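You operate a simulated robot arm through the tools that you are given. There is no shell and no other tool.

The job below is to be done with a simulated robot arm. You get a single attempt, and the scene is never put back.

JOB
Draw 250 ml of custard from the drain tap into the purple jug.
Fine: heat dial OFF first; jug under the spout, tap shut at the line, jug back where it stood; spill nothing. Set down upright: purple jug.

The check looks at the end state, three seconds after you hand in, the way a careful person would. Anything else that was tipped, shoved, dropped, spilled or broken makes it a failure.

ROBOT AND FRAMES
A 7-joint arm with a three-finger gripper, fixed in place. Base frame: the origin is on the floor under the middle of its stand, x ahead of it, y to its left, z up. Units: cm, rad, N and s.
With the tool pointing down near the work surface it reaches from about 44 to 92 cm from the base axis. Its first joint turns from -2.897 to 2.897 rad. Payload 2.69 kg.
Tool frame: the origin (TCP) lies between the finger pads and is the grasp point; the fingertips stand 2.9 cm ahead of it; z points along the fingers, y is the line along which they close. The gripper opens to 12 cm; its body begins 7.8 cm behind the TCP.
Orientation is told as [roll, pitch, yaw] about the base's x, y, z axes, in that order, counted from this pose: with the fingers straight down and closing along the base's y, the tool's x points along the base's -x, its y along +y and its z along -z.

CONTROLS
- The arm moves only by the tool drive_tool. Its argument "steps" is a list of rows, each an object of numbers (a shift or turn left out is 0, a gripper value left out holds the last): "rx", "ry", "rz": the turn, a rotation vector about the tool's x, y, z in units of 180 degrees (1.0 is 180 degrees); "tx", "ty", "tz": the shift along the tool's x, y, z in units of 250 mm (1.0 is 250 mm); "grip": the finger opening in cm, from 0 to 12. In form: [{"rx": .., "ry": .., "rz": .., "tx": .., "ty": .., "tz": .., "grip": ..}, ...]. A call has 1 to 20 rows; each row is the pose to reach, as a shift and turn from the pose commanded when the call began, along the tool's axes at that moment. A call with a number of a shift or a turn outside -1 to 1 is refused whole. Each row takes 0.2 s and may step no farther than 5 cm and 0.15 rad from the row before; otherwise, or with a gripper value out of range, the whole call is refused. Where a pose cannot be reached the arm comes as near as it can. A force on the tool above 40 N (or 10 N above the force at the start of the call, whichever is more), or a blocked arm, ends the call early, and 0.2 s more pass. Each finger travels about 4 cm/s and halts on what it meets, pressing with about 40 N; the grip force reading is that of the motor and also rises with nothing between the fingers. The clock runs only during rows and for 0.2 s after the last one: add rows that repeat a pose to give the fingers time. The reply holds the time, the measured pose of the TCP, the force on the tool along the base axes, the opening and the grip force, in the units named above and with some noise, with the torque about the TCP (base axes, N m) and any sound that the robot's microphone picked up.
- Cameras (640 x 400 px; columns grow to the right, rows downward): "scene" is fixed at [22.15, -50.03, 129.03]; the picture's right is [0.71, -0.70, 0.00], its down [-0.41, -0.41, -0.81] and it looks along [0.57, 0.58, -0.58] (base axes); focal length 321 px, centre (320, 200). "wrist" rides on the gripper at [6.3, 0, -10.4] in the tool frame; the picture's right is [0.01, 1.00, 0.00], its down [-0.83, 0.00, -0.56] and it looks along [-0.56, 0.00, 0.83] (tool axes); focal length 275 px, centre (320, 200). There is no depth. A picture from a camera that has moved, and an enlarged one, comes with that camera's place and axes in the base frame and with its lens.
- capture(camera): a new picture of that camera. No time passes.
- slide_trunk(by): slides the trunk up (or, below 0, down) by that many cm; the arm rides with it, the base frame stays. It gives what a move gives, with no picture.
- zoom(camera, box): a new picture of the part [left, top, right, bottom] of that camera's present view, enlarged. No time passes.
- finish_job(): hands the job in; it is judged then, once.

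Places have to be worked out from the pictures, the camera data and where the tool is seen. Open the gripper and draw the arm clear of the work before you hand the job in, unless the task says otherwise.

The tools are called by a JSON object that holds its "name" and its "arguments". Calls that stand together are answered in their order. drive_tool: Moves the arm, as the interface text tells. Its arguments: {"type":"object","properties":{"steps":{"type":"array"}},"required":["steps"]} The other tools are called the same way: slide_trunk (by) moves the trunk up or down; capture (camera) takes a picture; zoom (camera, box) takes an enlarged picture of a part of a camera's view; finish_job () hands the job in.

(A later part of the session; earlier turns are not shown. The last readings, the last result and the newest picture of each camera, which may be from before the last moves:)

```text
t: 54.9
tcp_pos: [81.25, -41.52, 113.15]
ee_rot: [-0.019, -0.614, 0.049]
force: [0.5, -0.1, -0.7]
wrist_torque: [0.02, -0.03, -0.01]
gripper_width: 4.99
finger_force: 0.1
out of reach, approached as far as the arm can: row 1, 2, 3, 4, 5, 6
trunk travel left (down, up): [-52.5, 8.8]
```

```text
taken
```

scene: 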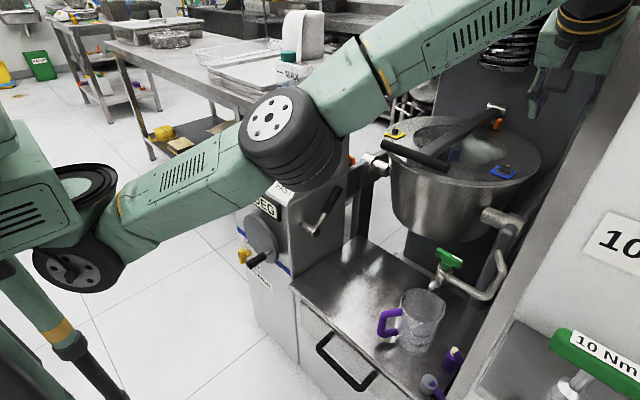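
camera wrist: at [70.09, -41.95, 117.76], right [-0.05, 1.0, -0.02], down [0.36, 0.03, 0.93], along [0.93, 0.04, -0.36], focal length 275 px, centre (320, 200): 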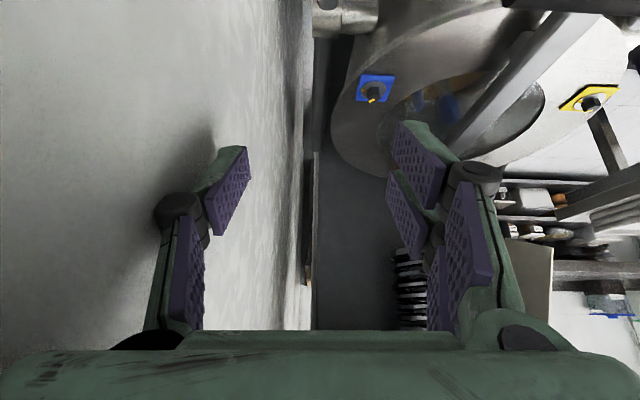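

The arm is trapped just past full stretch: its elbow limit stops it folding from this side. I'll slide up along its reach sphere, away from everything, and push to full stretch so the elbow can cross back to its normal bend.

{"name": "drive_tool", "arguments": {"steps": [{"tx": -0.0415, "ty": 0.031, "tz": -0.14, "grip": 3}, {"tx": -0.083, "ty": 0.062, "tz": -0.279}, {"tx": -0.1245, "ty": 0.093, "tz": -0.419}, {"tx": -0.166, "ty": 0.124, "tz": -0.558}, {"tx": -0.224, "ty": 0.091, "tz": -0.562}, {"tx": -0.282, "ty": 0.059, "tz": -0.566}, {"tx": -0.34, "ty": 0.026, "tz": -0.571}]}}

{"name": "capture", "arguments": {"camera": "scene"}}

```text
t: 56.5
tcp_pos: [78.29, -39.66, 118.7]
ee_rot: [-0.018, -0.612, 0.051]
force: [-0.4, -0.1, -0.2]
wrist_torque: [0.03, 0.03, 0.02]
gripper_width: 2.98
finger_force: 0.1
out of reach, approached as far as the arm can: row 1, 2, 3, 4, 5, 6, 7
trunk travel left (down, up): [-52.5, 8.8]
```

```text
taken
```

scene: 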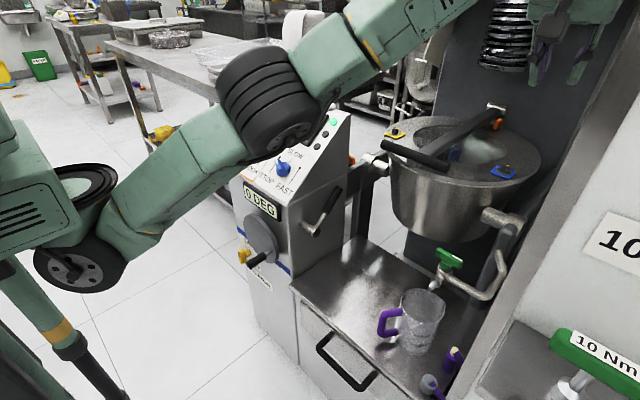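

The elbow has swivelled. I'll test whether the arm now follows an inward move.

{"name": "drive_tool", "arguments": {"steps": [{"tx": 0.06, "ty": 0.044, "tz": -0.045}, {"tx": 0.127, "ty": 0.088, "tz": -0.089}, {"tx": 0.19, "ty": 0.132, "tz": -0.134}, {"tx": 0.254, "ty": 0.176, "tz": -0.178}]}}

{"name": "capture", "arguments": {"camera": "scene"}}

```text
t: 57.5
tcp_pos: [70.51, -35.44, 118.4]
ee_rot: [-0.021, -0.612, 0.053]
force: [0.9, 0.1, 0.1]
wrist_torque: [0.04, -0.03, 0.0]
gripper_width: 3.01
finger_force: 0.0
trunk travel left (down, up): [-52.5, 8.8]
```

```text
taken
```

scene: 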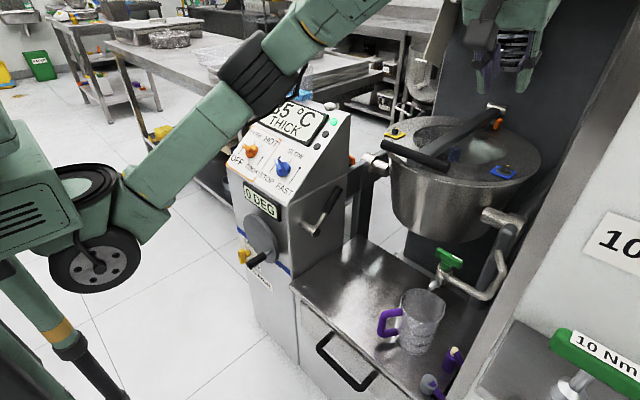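

It followed exactly, so the arm is in a healthy posture again. Now I'll descend to (66, -33.4, 98) in front of the tap.

{"name": "drive_tool", "arguments": {"steps": [{"tx": 0.122, "ty": 0.02, "tz": 0.114}, {"tx": 0.245, "ty": 0.041, "tz": 0.227}, {"tx": 0.367, "ty": 0.061, "tz": 0.341}, {"tx": 0.49, "ty": 0.082, "tz": 0.454}, {"tx": 0.612, "ty": 0.102, "tz": 0.568}, {"tx": 0.612, "ty": 0.102, "tz": 0.568}]}}

{"name": "capture", "arguments": {"camera": "scene"}}

{"name": "capture", "arguments": {"camera": "wrist"}}

```text
t: 58.9
tcp_pos: [65.95, -33.5, 98.08]
ee_rot: [-0.023, -0.613, 0.052]
force: [0.2, 0.7, 0.0]
wrist_torque: [0.01, 0.02, -0.01]
gripper_width: 2.99
finger_force: 0.2
trunk travel left (down, up): [-52.5, 8.8]
```

```text
taken
```

scene: 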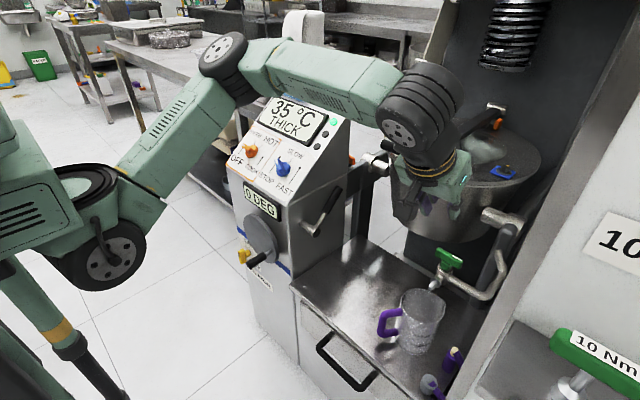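

```text
taken
camera wrist: at [54.87, -33.9, 102.73], right [-0.04, 1.0, -0.02], down [0.36, 0.03, 0.93], along [0.93, 0.03, -0.36], focal length 275 px, centre (320, 200)
```

wrist: 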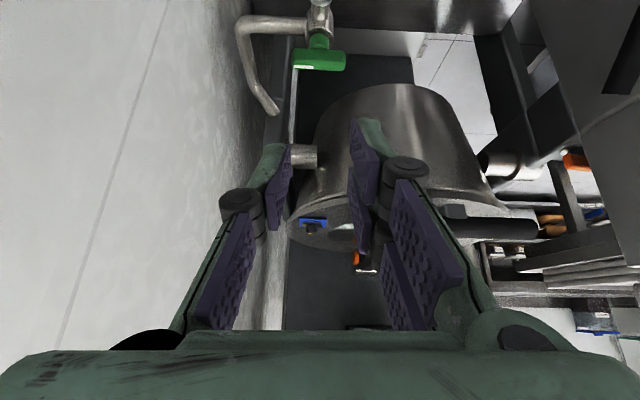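

The posture is good and the tap bar's centre is confirmed at (79.0, -33.4). I'll square the tool, open to 9 cm and descend to 8 cm short of the bar along the tool axis.

{"name": "drive_tool", "arguments": {"steps": [{"rx": 0.001, "rz": 0.005, "tx": 0.02, "tz": 0.16, "grip": 9}, {"rx": 0.002, "rz": 0.01, "tx": 0.045, "tz": 0.32}, {"rx": 0.0035, "rz": 0.0178, "tx": 0.068, "tz": 0.49}, {"rx": 0.0035, "rz": 0.0178, "tx": 0.09, "ty": 0.003, "tz": 0.646}, {"rx": 0.0035, "rz": 0.0178, "tx": 0.09, "ty": 0.003, "tz": 0.646}]}}

{"name": "capture", "arguments": {"camera": "wrist"}}

{"name": "zoom", "arguments": {"camera": "scene", "box": [370, 150, 520, 300]}}

```text
t: 60.0
tcp_pos: [73.52, -33.49, 83.34]
ee_rot: [0.01, -0.614, -0.018]
force: [-0.5, -0.3, -0.2]
wrist_torque: [0.02, -0.02, 0.0]
gripper_width: 8.99
finger_force: 0.1
trunk travel left (down, up): [-52.5, 8.8]
```

```text
taken
camera wrist: at [62.4, -33.35, 88.13], right [0.01, 1.0, 0.0], down [0.36, -0.01, 0.93], along [0.93, -0.01, -0.36], focal length 275 px, centre (320, 200)
```

wrist: 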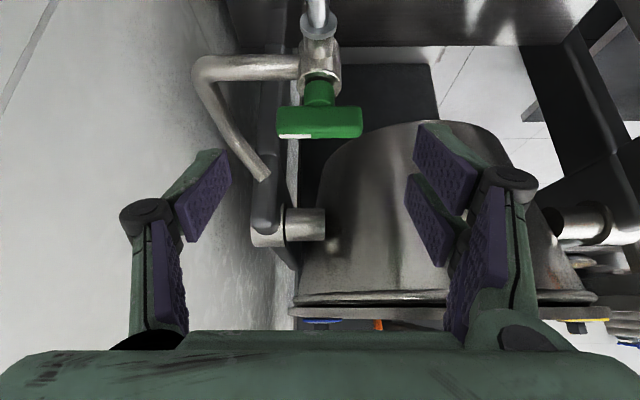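

```text
2.67 times, centred on (445, 225) of scene
camera zoom: at [22.15, -50.03, 129.03], right [0.71, -0.7, 0.0], down [-0.41, -0.41, -0.81], along [0.57, 0.58, -0.58], focal length 856 px, centre (-13, 133)
```

zoom: 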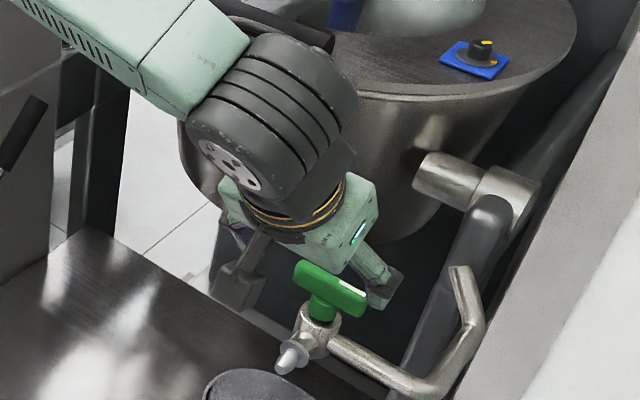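

The bar is centred between the fingers (±3 cm bar in a ±4.5 cm gap). I'll advance 7.6 cm so the bar sits between the finger pads.

{"name": "drive_tool", "arguments": {"steps": [{"tz": 0.09}, {"tz": 0.18, "tx": -0.003}, {"tz": 0.25, "tx": -0.006}, {"tz": 0.306, "tx": -0.008, "ty": 0.002}, {"tz": 0.306, "tx": -0.008, "ty": 0.002}]}}

{"name": "capture", "arguments": {"camera": "wrist"}}

{"name": "zoom", "arguments": {"camera": "scene", "box": [390, 190, 510, 310]}}

```text
t: 61.2
tcp_pos: [78.15, -33.44, 77.4]
ee_rot: [0.01, -0.616, -0.016]
force: [-0.1, 0.1, -1.2]
wrist_torque: [0.0, 0.02, 0.01]
gripper_width: 9.0
finger_force: 0.1
trunk travel left (down, up): [-52.5, 8.8]
```

```text
taken
camera wrist: at [66.99, -33.3, 82.12], right [0.01, 1.0, 0.0], down [0.36, -0.01, 0.93], along [0.93, -0.01, -0.36], focal length 275 px, centre (320, 200)
```

wrist: 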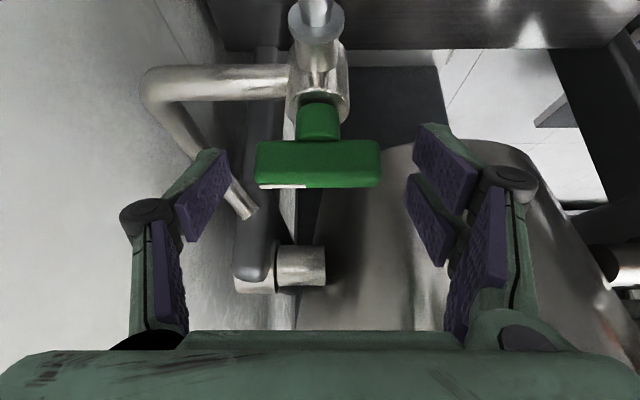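

```text
3.33 times, centred on (450, 250) of scene
camera zoom: at [22.15, -50.03, 129.03], right [0.71, -0.7, 0.0], down [-0.41, -0.41, -0.81], along [0.57, 0.58, -0.58], focal length 1070 px, centre (-113, 33)
```

zoom: 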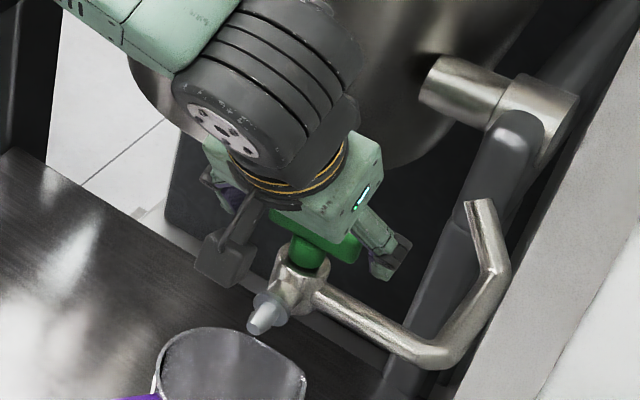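

The bar ends sit right at the finger pads, centred. The jug is in place below, so I'll close onto the bar ends.

{"name": "drive_tool", "arguments": {"steps": [{"grip": 6.5}, {}, {"grip": 3}, {}, {}, {}]}}

{"name": "capture", "arguments": {"camera": "wrist"}}

{"name": "zoom", "arguments": {"camera": "scene", "box": [390, 200, 510, 320]}}

```text
t: 62.6
tcp_pos: [78.13, -33.7, 77.44]
ee_rot: [0.008, -0.613, -0.017]
force: [2.9, -11.3, 1.0]
wrist_torque: [-0.9, 0.02, -0.05]
gripper_width: 6.38
finger_force: 45.2
trunk travel left (down, up): [-52.5, 8.8]
```

```text
taken
camera wrist: at [66.95, -33.39, 82.15], right [0.01, 1.0, 0.0], down [0.36, -0.01, 0.93], along [0.93, -0.01, -0.36], focal length 275 px, centre (320, 200)
```

wrist: 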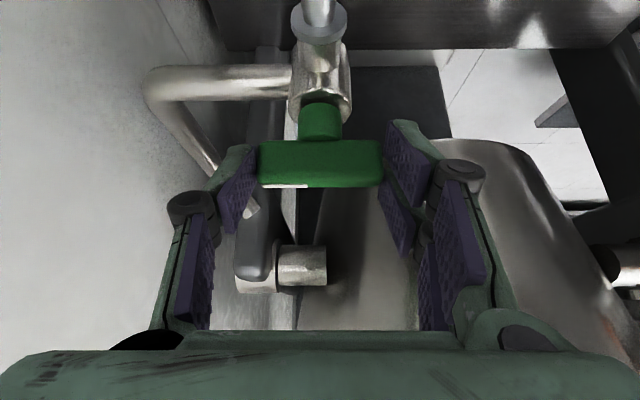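

```text
3.33 times, centred on (450, 260) of scene
camera zoom: at [22.15, -50.03, 129.03], right [0.71, -0.7, 0.0], down [-0.41, -0.41, -0.81], along [0.57, 0.58, -0.58], focal length 1070 px, centre (-113, 0)
```

zoom: 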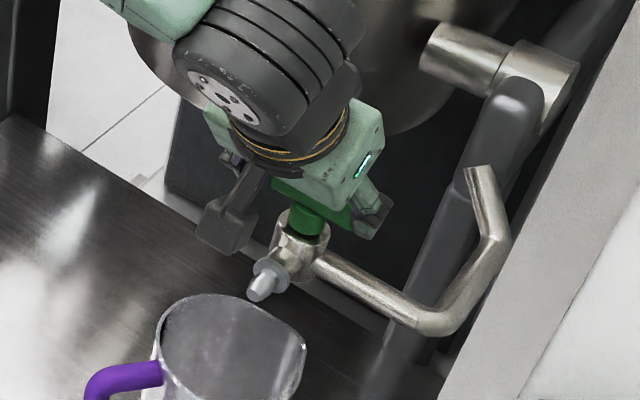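

The bar is held by its ends (6.4 cm, 45 N). I'll try a small clockwise turn (seen from above) of 15° first and watch the torque, the handle and the nozzle.

{"name": "drive_tool", "arguments": {"steps": [{"ty": -0.005, "rx": 0.016, "rz": 0.0227}, {"ty": -0.004, "rx": 0.032, "rz": 0.0455}, {"ty": -0.002, "rx": 0.0479, "rz": 0.0682}]}}

{"name": "capture", "arguments": {"camera": "wrist"}}

{"name": "zoom", "arguments": {"camera": "scene", "box": [390, 220, 490, 340]}}

```text
t: 63.5
tcp_pos: [78.25, -33.25, 77.33]
ee_rot: [0.014, -0.612, -0.277]
force: [0.5, 6.2, 2.0]
wrist_torque: [-0.13, -0.17, 1.03]
gripper_width: 6.47
finger_force: 45.1
trunk travel left (down, up): [-52.5, 8.8]
```

```text
taken
camera wrist: at [67.44, -30.27, 82.08], right [0.26, 0.96, 0.01], down [0.35, -0.1, 0.93], along [0.9, -0.24, -0.36], focal length 275 px, centre (320, 200)
```

wrist: 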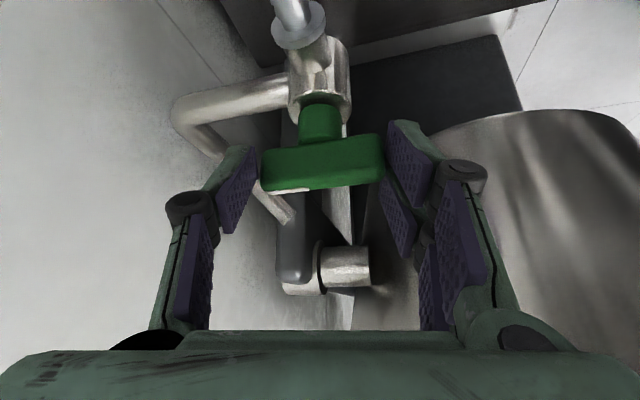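

```text
3.33 times, centred on (440, 280) of scene
camera zoom: at [22.15, -50.03, 129.03], right [0.71, -0.7, 0.0], down [-0.41, -0.41, -0.81], along [0.57, 0.58, -0.58], focal length 1070 px, centre (-80, -67)
```

zoom: 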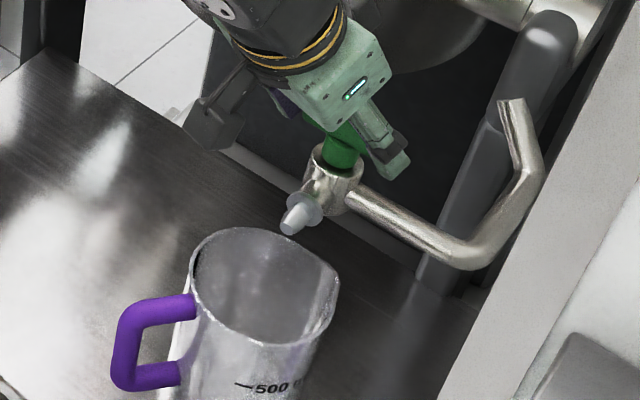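

Clockwise resists: about 1 Nm of torque, and the bar lags the fingers, so that looks like the closed stop. I'll turn back and 15° the other way (counterclockwise).

{"name": "drive_tool", "arguments": {"steps": [{"rx": -0.024, "rz": -0.034, "ty": -0.004, "tx": -0.001}, {"rx": -0.048, "rz": -0.068, "ty": -0.009, "tx": -0.002}, {"rx": -0.072, "rz": -0.102, "ty": -0.013, "tx": -0.003}, {"rx": -0.0958, "rz": -0.1363, "ty": -0.018, "tx": -0.004, "tz": 0.003}]}}

{"name": "capture", "arguments": {"camera": "wrist"}}

{"name": "zoom", "arguments": {"camera": "scene", "box": [390, 220, 490, 340]}}

```text
t: 64.5
tcp_pos: [78.07, -33.92, 77.1]
ee_rot: [0.008, -0.615, 0.248]
force: [4.6, 4.6, -0.2]
wrist_torque: [0.46, 0.75, 0.01]
gripper_width: 6.46
finger_force: 44.9
trunk travel left (down, up): [-52.5, 8.8]
```

```text
taken
camera wrist: at [67.38, -36.69, 82.03], right [-0.25, 0.97, 0.0], down [0.35, 0.09, 0.93], along [0.9, 0.24, -0.36], focal length 275 px, centre (320, 200)
```

wrist: 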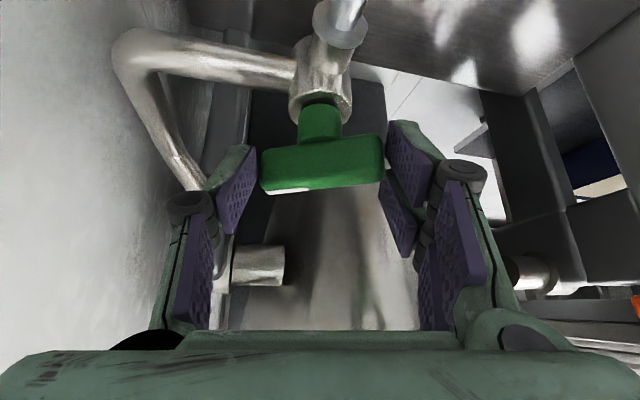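

```text
3.33 times, centred on (440, 280) of scene
camera zoom: at [22.15, -50.03, 129.03], right [0.71, -0.7, 0.0], down [-0.41, -0.41, -0.81], along [0.57, 0.58, -0.58], focal length 1070 px, centre (-80, -67)
```

zoom: 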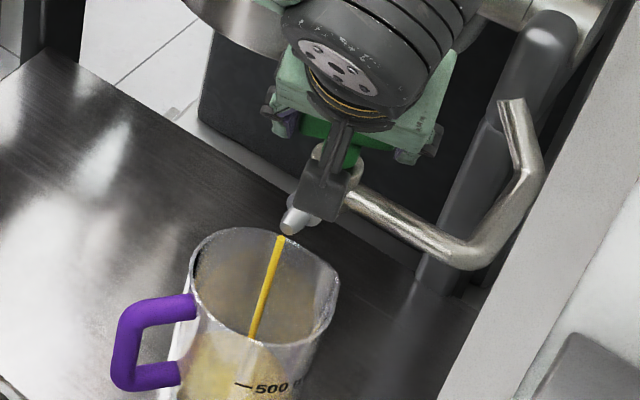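

Counterclockwise opens it: custard is now streaming into the jug. I'll check the level right away, since no time passes while I look.

{"name": "zoom", "arguments": {"camera": "scene", "box": [380, 280, 460, 360]}}

{"name": "capture", "arguments": {"camera": "scene"}}

```text
5.00 times, centred on (420, 320) of scene
camera zoom: at [22.15, -50.03, 129.03], right [0.71, -0.7, 0.0], down [-0.41, -0.41, -0.81], along [0.57, 0.58, -0.58], focal length 1606 px, centre (-180, -400)
```

zoom: 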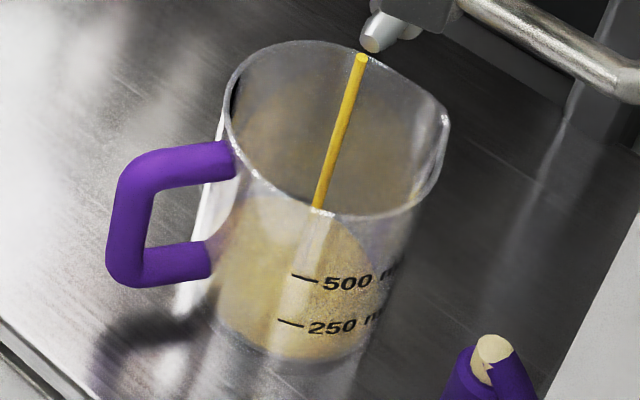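

```text
taken
```

scene: 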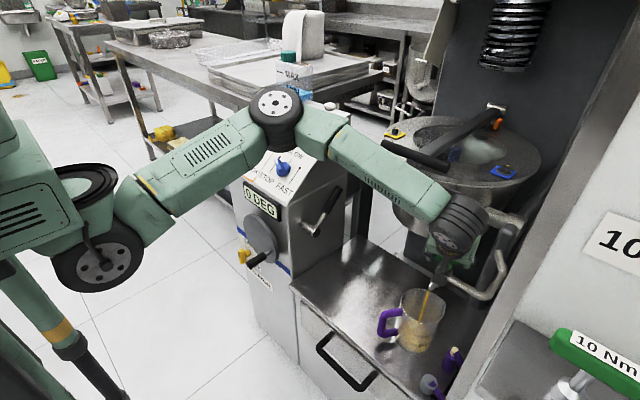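

The custard is only just covering the base, and the stream lands well inside. I'll hold for a short time and measure the rate of rise.

{"name": "drive_tool", "arguments": {"steps": [{}, {}, {}, {}]}}

{"name": "zoom", "arguments": {"camera": "scene", "box": [380, 280, 460, 360]}}

```text
t: 65.5
tcp_pos: [78.18, -33.73, 77.29]
ee_rot: [0.008, -0.615, 0.244]
force: [2.9, 4.8, -3.2]
wrist_torque: [-0.14, -0.63, 0.06]
gripper_width: 6.47
finger_force: 45.6
trunk travel left (down, up): [-52.5, 8.8]
```

```text
5.00 times, centred on (420, 320) of scene
camera zoom: at [22.15, -50.03, 129.03], right [0.71, -0.7, 0.0], down [-0.41, -0.41, -0.81], along [0.57, 0.58, -0.58], focal length 1606 px, centre (-180, -400)
```

zoom: 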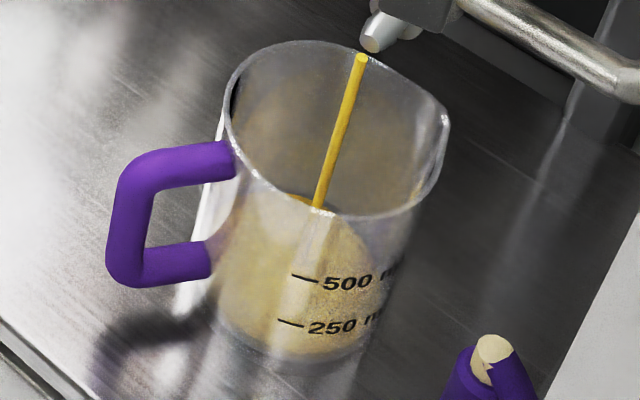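

The surface is rising fairly fast. Before any more time passes, I'll zoom in to locate the surface edge relative to the 250 ml line.

{"name": "zoom", "arguments": {"camera": "scene", "box": [400, 310, 440, 355]}}

{"name": "zoom", "arguments": {"camera": "scene", "box": [395, 285, 450, 330]}}

```text
8.89 times, centred on (420, 332) of scene
camera zoom: at [22.15, -50.03, 129.03], right [0.71, -0.7, 0.0], down [-0.41, -0.41, -0.81], along [0.57, 0.58, -0.58], focal length 2854 px, centre (-569, -978)
```

zoom: 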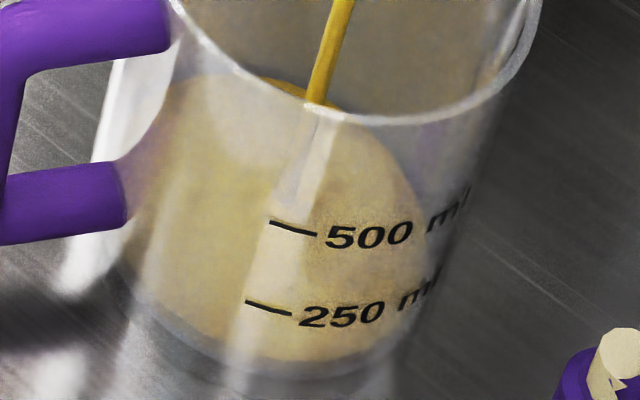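

```text
8.89 times, centred on (422, 308) of scene
camera zoom: at [22.15, -50.03, 129.03], right [0.71, -0.7, 0.0], down [-0.41, -0.41, -0.81], along [0.57, 0.58, -0.58], focal length 2854 px, centre (-591, -756)
```

zoom: 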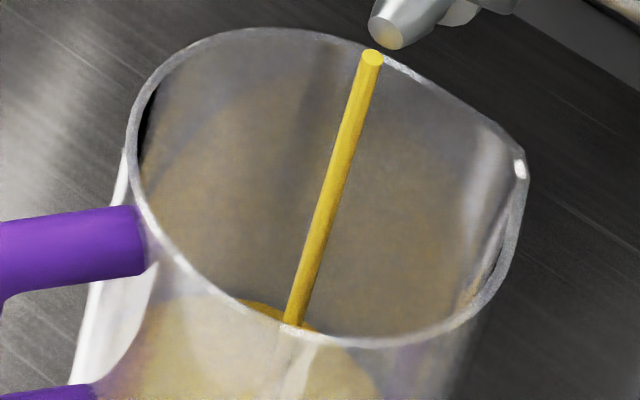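

The level looks to be very roughly 100–160 ml. To gain control, I'll throttle the tap by turning 8° back toward closed and look again.

{"name": "drive_tool", "arguments": {"steps": [{"rx": 0.0256, "rz": 0.0363, "ty": 0.005}]}}

{"name": "zoom", "arguments": {"camera": "scene", "box": [400, 310, 440, 355]}}

{"name": "zoom", "arguments": {"camera": "scene", "box": [395, 285, 450, 330]}}

```text
t: 65.8
tcp_pos: [78.13, -33.74, 77.32]
ee_rot: [0.007, -0.616, 0.107]
force: [0.0, 9.1, -3.4]
wrist_torque: [-0.51, -0.5, 0.19]
gripper_width: 6.46
finger_force: 44.8
trunk travel left (down, up): [-52.5, 8.8]
```

```text
8.89 times, centred on (420, 332) of scene
camera zoom: at [22.15, -50.03, 129.03], right [0.71, -0.7, 0.0], down [-0.41, -0.41, -0.81], along [0.57, 0.58, -0.58], focal length 2854 px, centre (-569, -978)
```

zoom: 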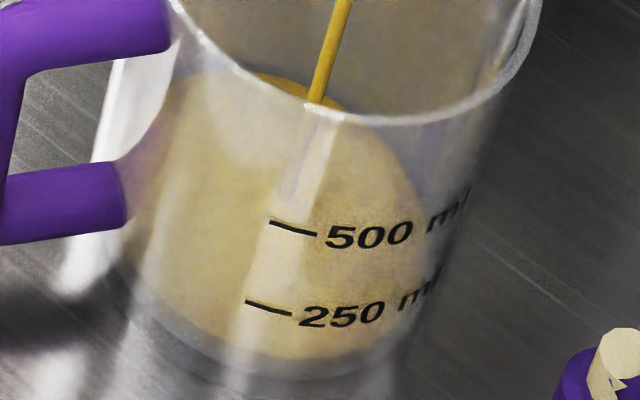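

```text
8.89 times, centred on (422, 308) of scene
camera zoom: at [22.15, -50.03, 129.03], right [0.71, -0.7, 0.0], down [-0.41, -0.41, -0.81], along [0.57, 0.58, -0.58], focal length 2854 px, centre (-591, -756)
```

zoom: 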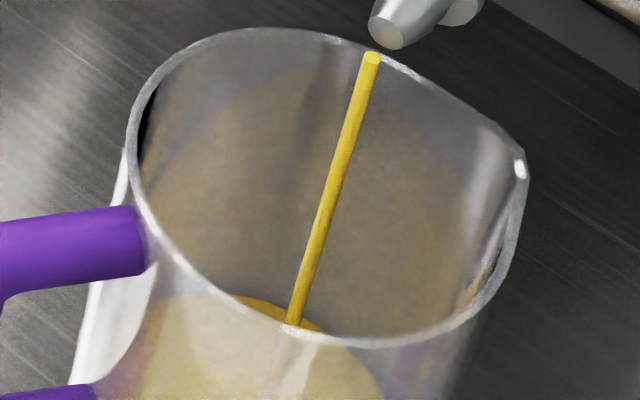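

The rise was about 6 px in that step. I need the jug's base and the 250 line in one enlarged view to calibrate; no time passes while I look.

{"name": "zoom", "arguments": {"camera": "scene", "box": [392, 318, 447, 366]}}

{"name": "zoom", "arguments": {"camera": "scene", "box": [380, 280, 460, 370]}}

```text
8.33 times, centred on (420, 342) of scene
camera zoom: at [22.15, -50.03, 129.03], right [0.71, -0.7, 0.0], down [-0.41, -0.41, -0.81], along [0.57, 0.58, -0.58], focal length 2676 px, centre (-509, -983)
```

zoom: 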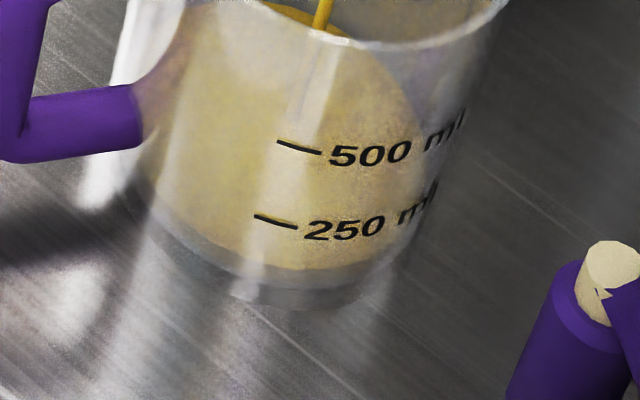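

```text
4.44 times, centred on (420, 325) of scene
camera zoom: at [22.15, -50.03, 129.03], right [0.71, -0.7, 0.0], down [-0.41, -0.41, -0.81], along [0.57, 0.58, -0.58], focal length 1427 px, centre (-124, -356)
```

zoom: 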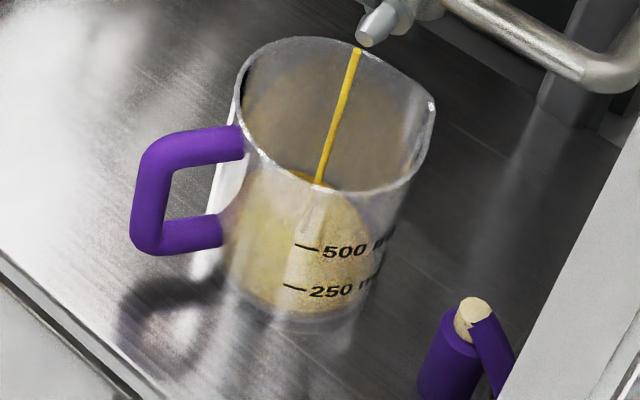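

The level is still below the line, but my reading is uncertain (roughly 140–210 ml). The safe choice is to shut the tap now, inspect the level side-on, and top up if needed.

{"name": "drive_tool", "arguments": {"steps": [{"rx": 0.0235, "rz": 0.0333, "ty": 0.004}, {"rx": 0.047, "rz": 0.0666, "ty": 0.009}, {"rx": 0.0704, "rz": 0.0999, "ty": 0.013}]}}

{"name": "zoom", "arguments": {"camera": "scene", "box": [380, 280, 460, 370]}}

{"name": "zoom", "arguments": {"camera": "scene", "box": [392, 318, 447, 366]}}

{"name": "capture", "arguments": {"camera": "wrist"}}

```text
t: 66.7
tcp_pos: [78.17, -33.16, 77.3]
ee_rot: [0.008, -0.612, -0.278]
force: [-1.3, 20.7, -3.5]
wrist_torque: [-0.17, -0.39, 0.76]
gripper_width: 6.5
finger_force: 44.5
trunk travel left (down, up): [-52.5, 8.8]
```

```text
4.44 times, centred on (420, 325) of scene
camera zoom: at [22.15, -50.03, 129.03], right [0.71, -0.7, 0.0], down [-0.41, -0.41, -0.81], along [0.57, 0.58, -0.58], focal length 1427 px, centre (-124, -356)
```

zoom: 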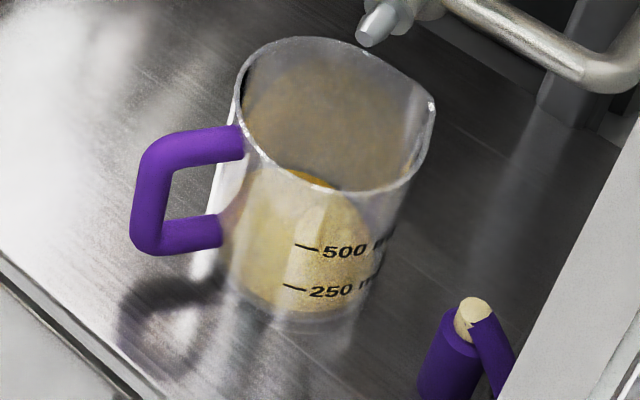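

```text
8.33 times, centred on (420, 342) of scene
camera zoom: at [22.15, -50.03, 129.03], right [0.71, -0.7, 0.0], down [-0.41, -0.41, -0.81], along [0.57, 0.58, -0.58], focal length 2676 px, centre (-509, -983)
```

zoom: 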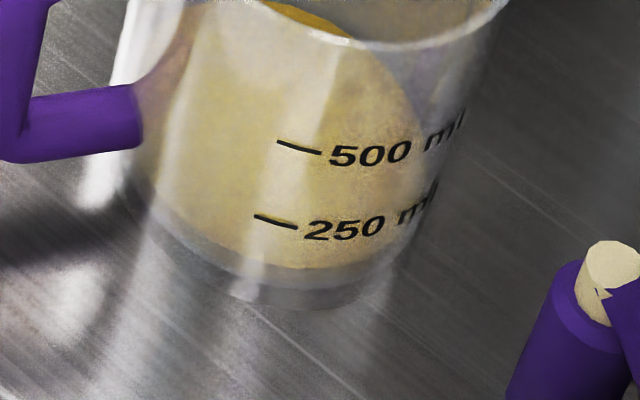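

```text
taken
camera wrist: at [67.42, -30.25, 82.09], right [0.26, 0.96, 0.01], down [0.35, -0.1, 0.93], along [0.9, -0.24, -0.36], focal length 275 px, centre (320, 200)
```

wrist: 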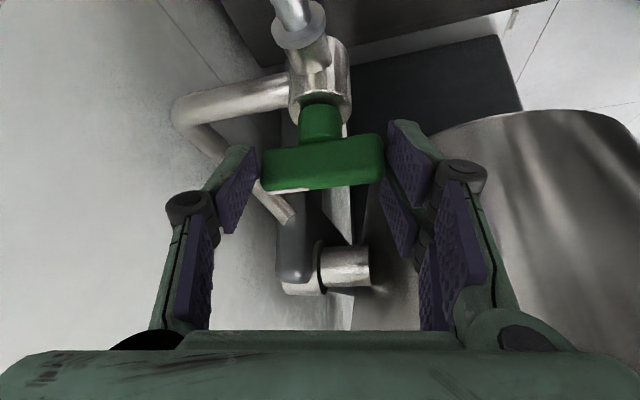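

The flow has stopped and the tap is shut. Now I'll enlarge the surface's far and near edges to read the level better.

{"name": "zoom", "arguments": {"camera": "scene", "box": [400, 306, 432, 326]}}

{"name": "zoom", "arguments": {"camera": "scene", "box": [398, 336, 438, 361]}}

```text
16.00 times, centred on (416, 316) of scene
camera zoom: at [22.15, -50.03, 129.03], right [0.71, -0.7, 0.0], down [-0.41, -0.41, -0.81], along [0.57, 0.58, -0.58], focal length 5138 px, centre (-1216, -1656)
```

zoom: 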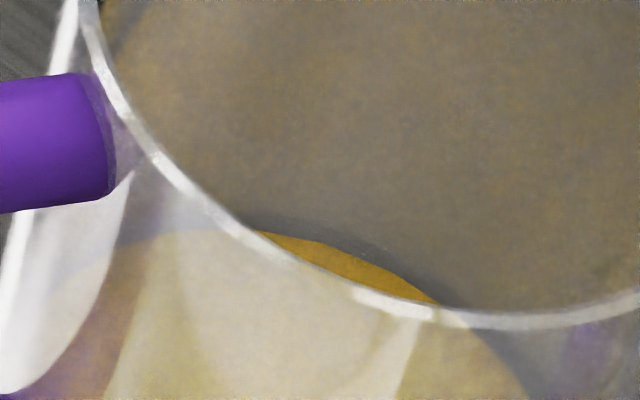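

```text
16.00 times, centred on (418, 348) of scene
camera zoom: at [22.15, -50.03, 129.03], right [0.71, -0.7, 0.0], down [-0.41, -0.41, -0.81], along [0.57, 0.58, -0.58], focal length 5138 px, centre (-1248, -2176)
```

zoom: 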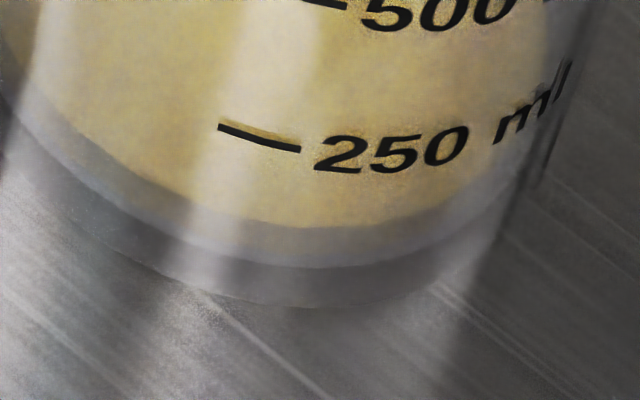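

The close-up shows the surface band clearly: the custard is only about 80 ml, some 2.3 cm below the 250 line. I'll reopen to the same moderate position and let it run for a measured second.

{"name": "drive_tool", "arguments": {"steps": [{"rx": -0.0235, "rz": -0.0333, "ty": -0.001}, {"rx": -0.047, "rz": -0.0666, "ty": -0.003}, {"rx": -0.0704, "rz": -0.0999, "ty": -0.004}, {"rx": -0.0704, "rz": -0.0999, "ty": -0.004}, {"rx": -0.0704, "rz": -0.0999, "ty": -0.004}]}}

{"name": "zoom", "arguments": {"camera": "scene", "box": [398, 336, 438, 361]}}

{"name": "zoom", "arguments": {"camera": "scene", "box": [400, 306, 432, 326]}}

{"name": "zoom", "arguments": {"camera": "scene", "box": [380, 280, 460, 370]}}

```text
t: 67.8
tcp_pos: [78.2, -33.67, 77.21]
ee_rot: [0.004, -0.614, 0.106]
force: [15.3, -2.5, -5.5]
wrist_torque: [-0.5, -0.81, -0.05]
gripper_width: 6.48
finger_force: 45.0
trunk travel left (down, up): [-52.5, 8.8]
```

```text
16.00 times, centred on (418, 348) of scene
camera zoom: at [22.15, -50.03, 129.03], right [0.71, -0.7, 0.0], down [-0.41, -0.41, -0.81], along [0.57, 0.58, -0.58], focal length 5138 px, centre (-1248, -2176)
```

zoom: 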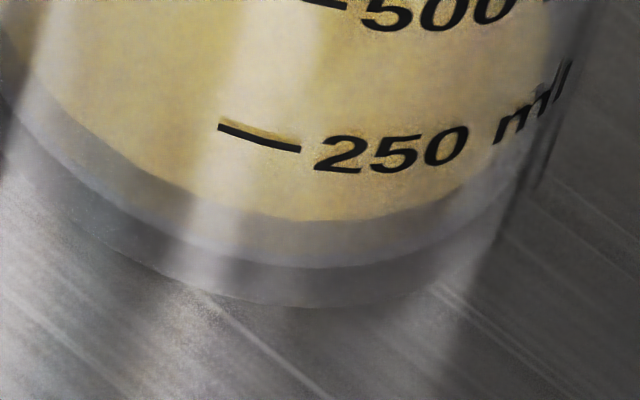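

```text
16.00 times, centred on (416, 316) of scene
camera zoom: at [22.15, -50.03, 129.03], right [0.71, -0.7, 0.0], down [-0.41, -0.41, -0.81], along [0.57, 0.58, -0.58], focal length 5138 px, centre (-1216, -1656)
```

zoom: 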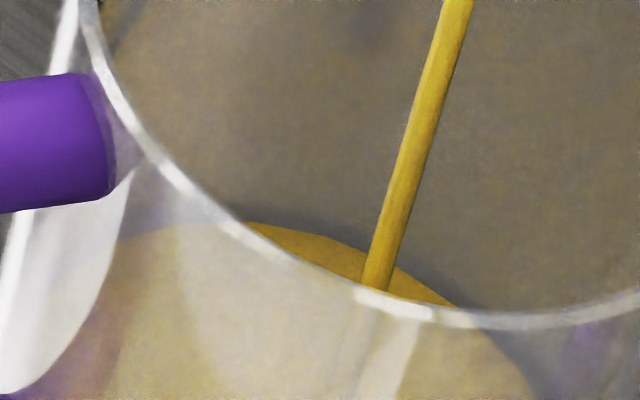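

```text
4.44 times, centred on (420, 325) of scene
camera zoom: at [22.15, -50.03, 129.03], right [0.71, -0.7, 0.0], down [-0.41, -0.41, -0.81], along [0.57, 0.58, -0.58], focal length 1427 px, centre (-124, -356)
```

zoom: 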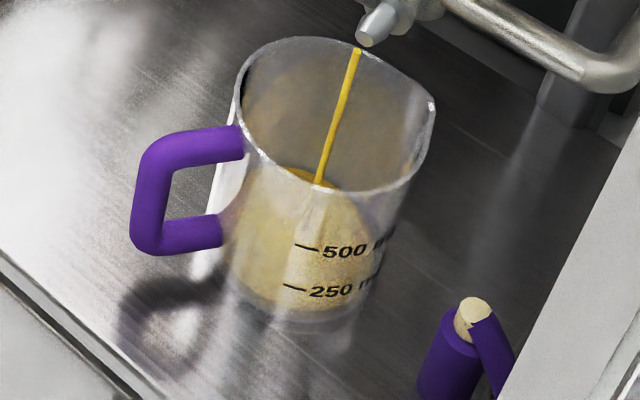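

The surface edge climbed about 10 px in roughly 0.7 s, about 26 ml/s, with around 65–75 px to go. I'll let it run 3 s more and look again.

{"name": "drive_tool", "arguments": {"steps": [{}, {}, {}, {}, {}, {}, {}, {}, {}, {}, {}, {}, {}, {}]}}

{"name": "zoom", "arguments": {"camera": "scene", "box": [398, 336, 438, 361]}}

{"name": "zoom", "arguments": {"camera": "scene", "box": [400, 306, 432, 326]}}

{"name": "zoom", "arguments": {"camera": "scene", "box": [380, 280, 460, 370]}}

```text
t: 70.8
tcp_pos: [78.05, -33.72, 77.24]
ee_rot: [0.007, -0.616, 0.104]
force: [19.8, -21.8, 5.2]
wrist_torque: [-0.5, -0.37, -0.34]
gripper_width: 6.49
finger_force: 45.3
trunk travel left (down, up): [-52.5, 8.8]
```

```text
16.00 times, centred on (418, 348) of scene
camera zoom: at [22.15, -50.03, 129.03], right [0.71, -0.7, 0.0], down [-0.41, -0.41, -0.81], along [0.57, 0.58, -0.58], focal length 5138 px, centre (-1248, -2176)
```

zoom: 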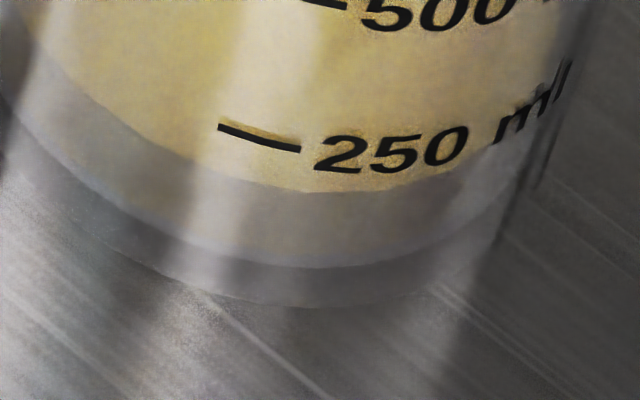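

```text
16.00 times, centred on (416, 316) of scene
camera zoom: at [22.15, -50.03, 129.03], right [0.71, -0.7, 0.0], down [-0.41, -0.41, -0.81], along [0.57, 0.58, -0.58], focal length 5138 px, centre (-1216, -1656)
```

zoom: 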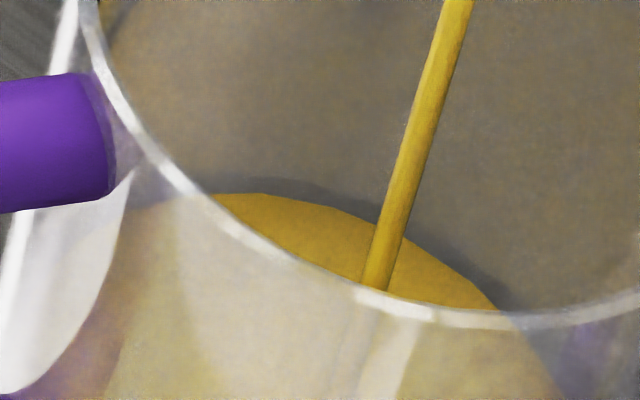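

```text
4.44 times, centred on (420, 325) of scene
camera zoom: at [22.15, -50.03, 129.03], right [0.71, -0.7, 0.0], down [-0.41, -0.41, -0.81], along [0.57, 0.58, -0.58], focal length 1427 px, centre (-124, -356)
```

zoom: 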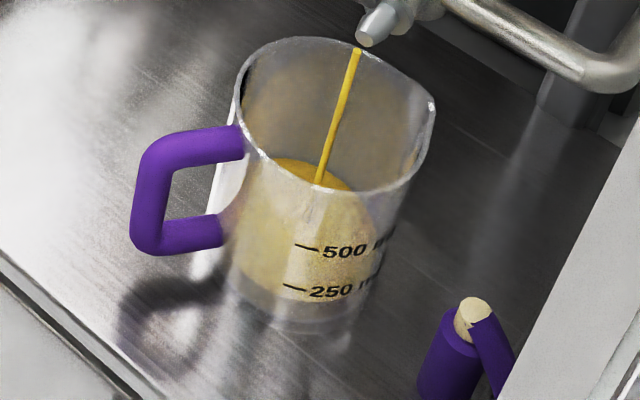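

The edge is now at row 190, rising about 9.5 px/s, and my target is about row 140. I'll run about 3 s more, easing the side load on the tap slightly.

{"name": "drive_tool", "arguments": {"steps": [{"tx": -0.003, "ty": -0.004, "tz": 0.002}, {"tx": -0.006, "ty": -0.008, "tz": 0.004}, {"tx": -0.006, "ty": -0.008, "tz": 0.004}, {"tx": -0.006, "ty": -0.008, "tz": 0.004}, {"tx": -0.006, "ty": -0.008, "tz": 0.004}, {"tx": -0.006, "ty": -0.008, "tz": 0.004}, {"tx": -0.006, "ty": -0.008, "tz": 0.004}, {"tx": -0.006, "ty": -0.008, "tz": 0.004}, {"tx": -0.006, "ty": -0.008, "tz": 0.004}, {"tx": -0.006, "ty": -0.008, "tz": 0.004}, {"tx": -0.006, "ty": -0.008, "tz": 0.004}, {"tx": -0.006, "ty": -0.008, "tz": 0.004}, {"tx": -0.006, "ty": -0.008, "tz": 0.004}, {"tx": -0.006, "ty": -0.008, "tz": 0.004}]}}

{"name": "zoom", "arguments": {"camera": "scene", "box": [398, 336, 438, 361]}}

{"name": "zoom", "arguments": {"camera": "scene", "box": [400, 306, 432, 326]}}

{"name": "zoom", "arguments": {"camera": "scene", "box": [380, 280, 460, 370]}}

```text
t: 73.8
tcp_pos: [78.03, -33.67, 77.2]
ee_rot: [0.01, -0.612, 0.105]
force: [-21.4, 3.0, -2.9]
wrist_torque: [-0.07, 0.21, 0.1]
gripper_width: 6.48
finger_force: 45.2
trunk travel left (down, up): [-52.5, 8.8]
```

```text
16.00 times, centred on (418, 348) of scene
camera zoom: at [22.15, -50.03, 129.03], right [0.71, -0.7, 0.0], down [-0.41, -0.41, -0.81], along [0.57, 0.58, -0.58], focal length 5138 px, centre (-1248, -2176)
```

zoom: 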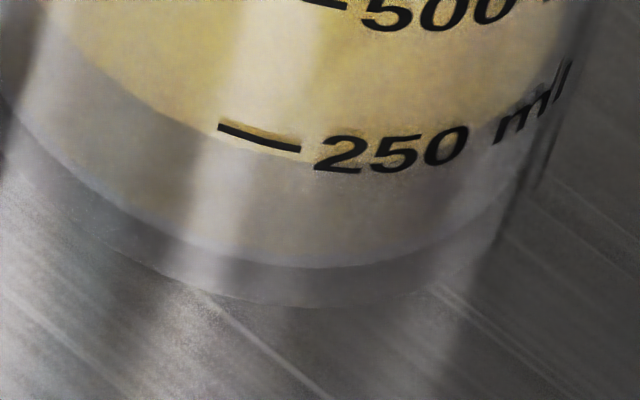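

```text
16.00 times, centred on (416, 316) of scene
camera zoom: at [22.15, -50.03, 129.03], right [0.71, -0.7, 0.0], down [-0.41, -0.41, -0.81], along [0.57, 0.58, -0.58], focal length 5138 px, centre (-1216, -1656)
```

zoom: 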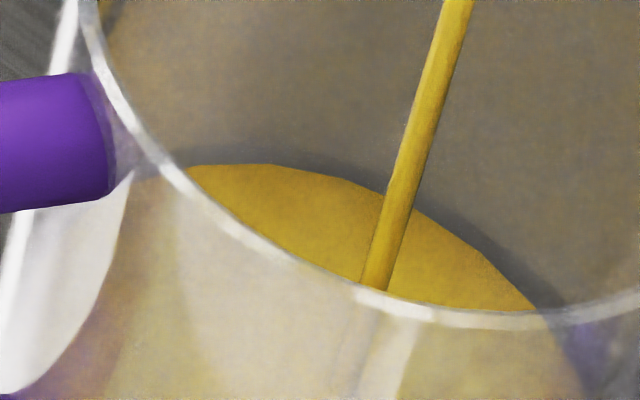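

```text
4.44 times, centred on (420, 325) of scene
camera zoom: at [22.15, -50.03, 129.03], right [0.71, -0.7, 0.0], down [-0.41, -0.41, -0.81], along [0.57, 0.58, -0.58], focal length 1427 px, centre (-124, -356)
```

zoom: 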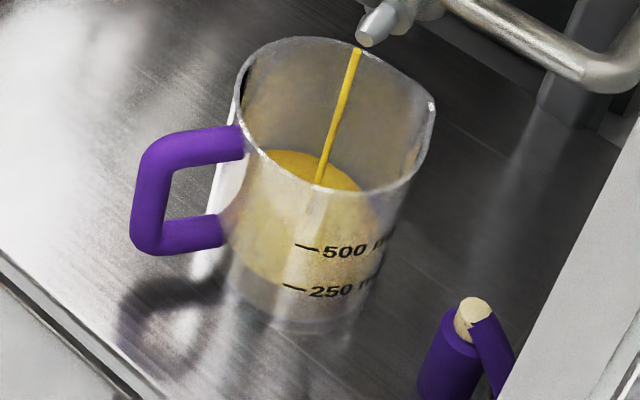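

From this camera the surface edge just meets the 250 line, but the line is on the outer wall. Allowing for wall thickness, about 30 ml is still missing. I'll hold about 1 s more and then shut the tap in the same call.

{"name": "drive_tool", "arguments": {"steps": [{"tx": 0.0033, "tz": -0.0023}, {"tx": 0.0033, "tz": -0.0023}, {"tx": 0.0033, "tz": -0.0023}, {"tx": 0.0033, "tz": -0.0023}, {"tx": 0.0033, "tz": -0.0023}, {"rx": 0.0235, "rz": 0.0333, "ty": 0.0066, "tx": 0.0028, "tz": -0.002}, {"rx": 0.047, "rz": 0.0666, "ty": 0.0133, "tx": 0.0022, "tz": -0.0016}, {"rx": 0.0704, "rz": 0.0999, "ty": 0.0199, "tx": 0.0016, "tz": -0.0013}, {"rx": 0.0768, "rz": 0.109, "ty": 0.0215, "tx": 0.0016, "tz": -0.0013}]}}

{"name": "zoom", "arguments": {"camera": "scene", "box": [398, 336, 438, 361]}}

{"name": "zoom", "arguments": {"camera": "scene", "box": [400, 306, 432, 326]}}

{"name": "zoom", "arguments": {"camera": "scene", "box": [380, 280, 460, 370]}}

```text
t: 75.8
tcp_pos: [78.21, -33.13, 77.25]
ee_rot: [0.005, -0.611, -0.313]
force: [-12.9, 3.5, -6.8]
wrist_torque: [-0.2, 0.42, 1.2]
gripper_width: 6.48
finger_force: 44.8
trunk travel left (down, up): [-52.5, 8.8]
```

```text
16.00 times, centred on (418, 348) of scene
camera zoom: at [22.15, -50.03, 129.03], right [0.71, -0.7, 0.0], down [-0.41, -0.41, -0.81], along [0.57, 0.58, -0.58], focal length 5138 px, centre (-1248, -2176)
```

zoom: 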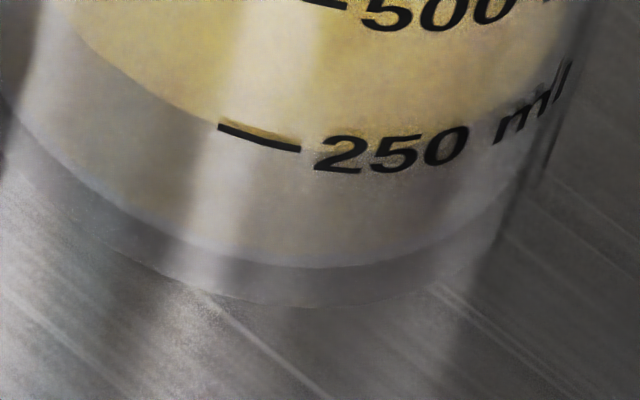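

```text
16.00 times, centred on (416, 316) of scene
camera zoom: at [22.15, -50.03, 129.03], right [0.71, -0.7, 0.0], down [-0.41, -0.41, -0.81], along [0.57, 0.58, -0.58], focal length 5138 px, centre (-1216, -1656)
```

zoom: 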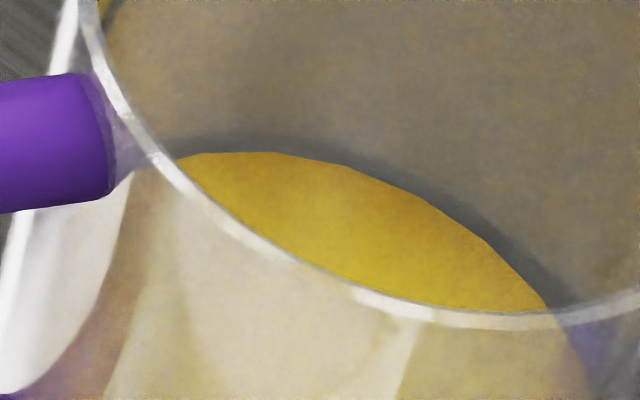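

```text
4.44 times, centred on (420, 325) of scene
camera zoom: at [22.15, -50.03, 129.03], right [0.71, -0.7, 0.0], down [-0.41, -0.41, -0.81], along [0.57, 0.58, -0.58], focal length 1427 px, centre (-124, -356)
```

zoom: 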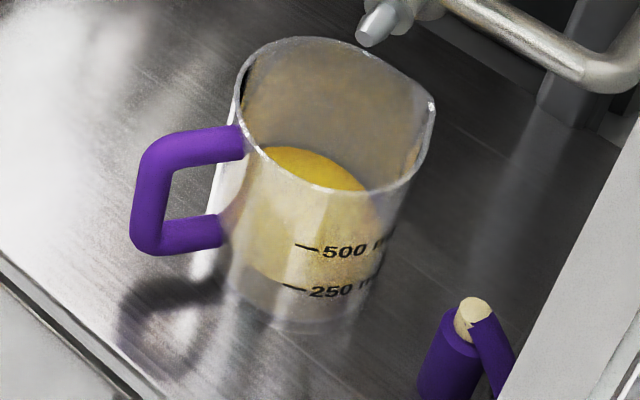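

The tap is shut and the stream has ended, with an estimated level of about 240 ml. I'll release the tap handle and back away, then check the level side-on with the wrist camera.

{"name": "drive_tool", "arguments": {"steps": [{"grip": 7.5}, {"grip": 9.5}, {}, {}]}}

{"name": "capture", "arguments": {"camera": "wrist"}}

{"name": "zoom", "arguments": {"camera": "scene", "box": [380, 230, 480, 350]}}

```text
t: 76.8
tcp_pos: [78.23, -33.18, 77.42]
ee_rot: [0.009, -0.612, -0.313]
force: [1.2, 0.2, 0.5]
wrist_torque: [0.0, 0.01, -0.01]
gripper_width: 9.5
finger_force: 0.1
trunk travel left (down, up): [-52.5, 8.8]
```

```text
taken
camera wrist: at [67.53, -29.81, 82.14], right [0.3, 0.95, 0.0], down [0.34, -0.11, 0.93], along [0.89, -0.28, -0.36], focal length 275 px, centre (320, 200)
```

wrist: 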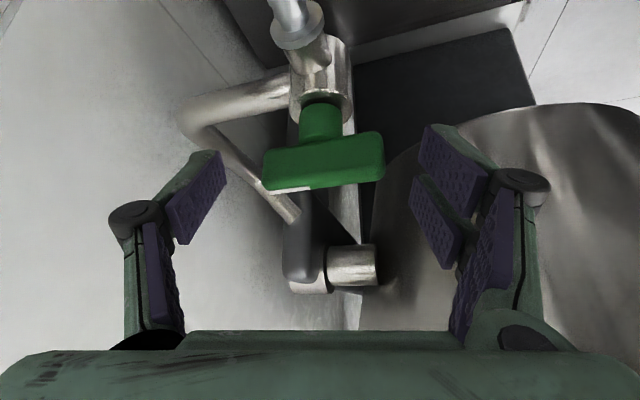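

```text
3.33 times, centred on (430, 290) of scene
camera zoom: at [22.15, -50.03, 129.03], right [0.71, -0.7, 0.0], down [-0.41, -0.41, -0.81], along [0.57, 0.58, -0.58], focal length 1070 px, centre (-47, -100)
```

zoom: 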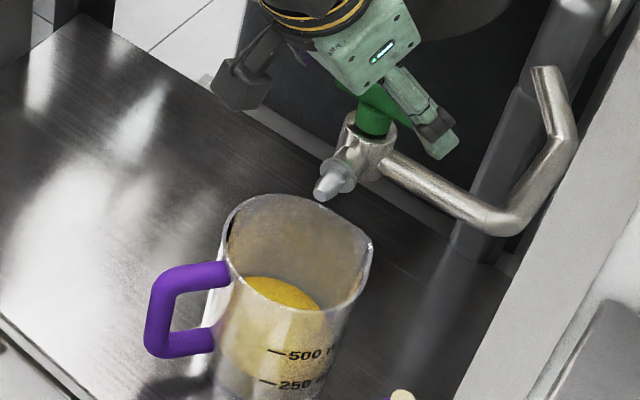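

Released cleanly with no drip. I'll back straight out along the tool axis, away from the tap and kettle.

{"name": "drive_tool", "arguments": {"steps": [{"tz": -0.1}, {"tz": -0.28}, {"tz": -0.46}, {"tz": -0.64, "grip": 5}, {"tz": -0.82}, {"tz": -0.94}, {"tz": -0.94}]}}

{"name": "capture", "arguments": {"camera": "wrist"}}

{"name": "zoom", "arguments": {"camera": "scene", "box": [380, 210, 500, 350]}}

```text
t: 78.5
tcp_pos: [65.18, -29.16, 96.55]
ee_rot: [0.011, -0.613, -0.314]
force: [0.0, -0.7, 0.6]
wrist_torque: [0.0, 0.01, 0.03]
gripper_width: 4.98
finger_force: 0.2
trunk travel left (down, up): [-52.5, 8.8]
```

```text
taken
camera wrist: at [54.57, -25.84, 101.43], right [0.3, 0.95, 0.0], down [0.34, -0.11, 0.93], along [0.89, -0.28, -0.36], focal length 275 px, centre (320, 200)
```

wrist: 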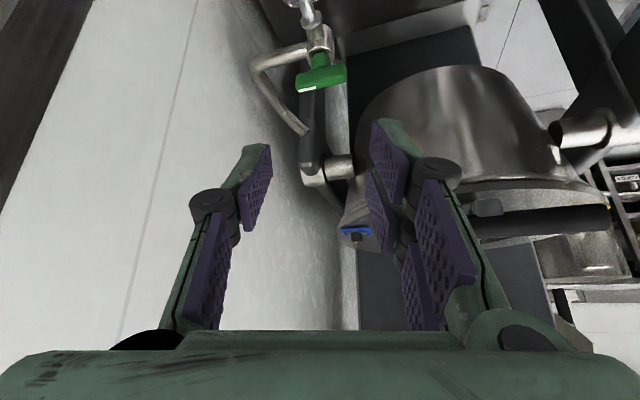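

```text
2.86 times, centred on (440, 280) of scene
camera zoom: at [22.15, -50.03, 129.03], right [0.71, -0.7, 0.0], down [-0.41, -0.41, -0.81], along [0.57, 0.58, -0.58], focal length 918 px, centre (-23, -29)
```

zoom: 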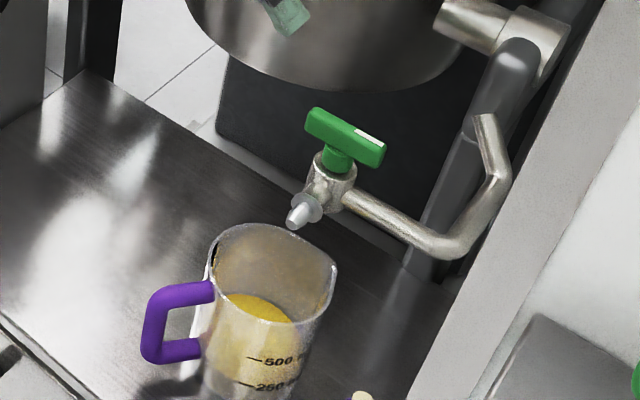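

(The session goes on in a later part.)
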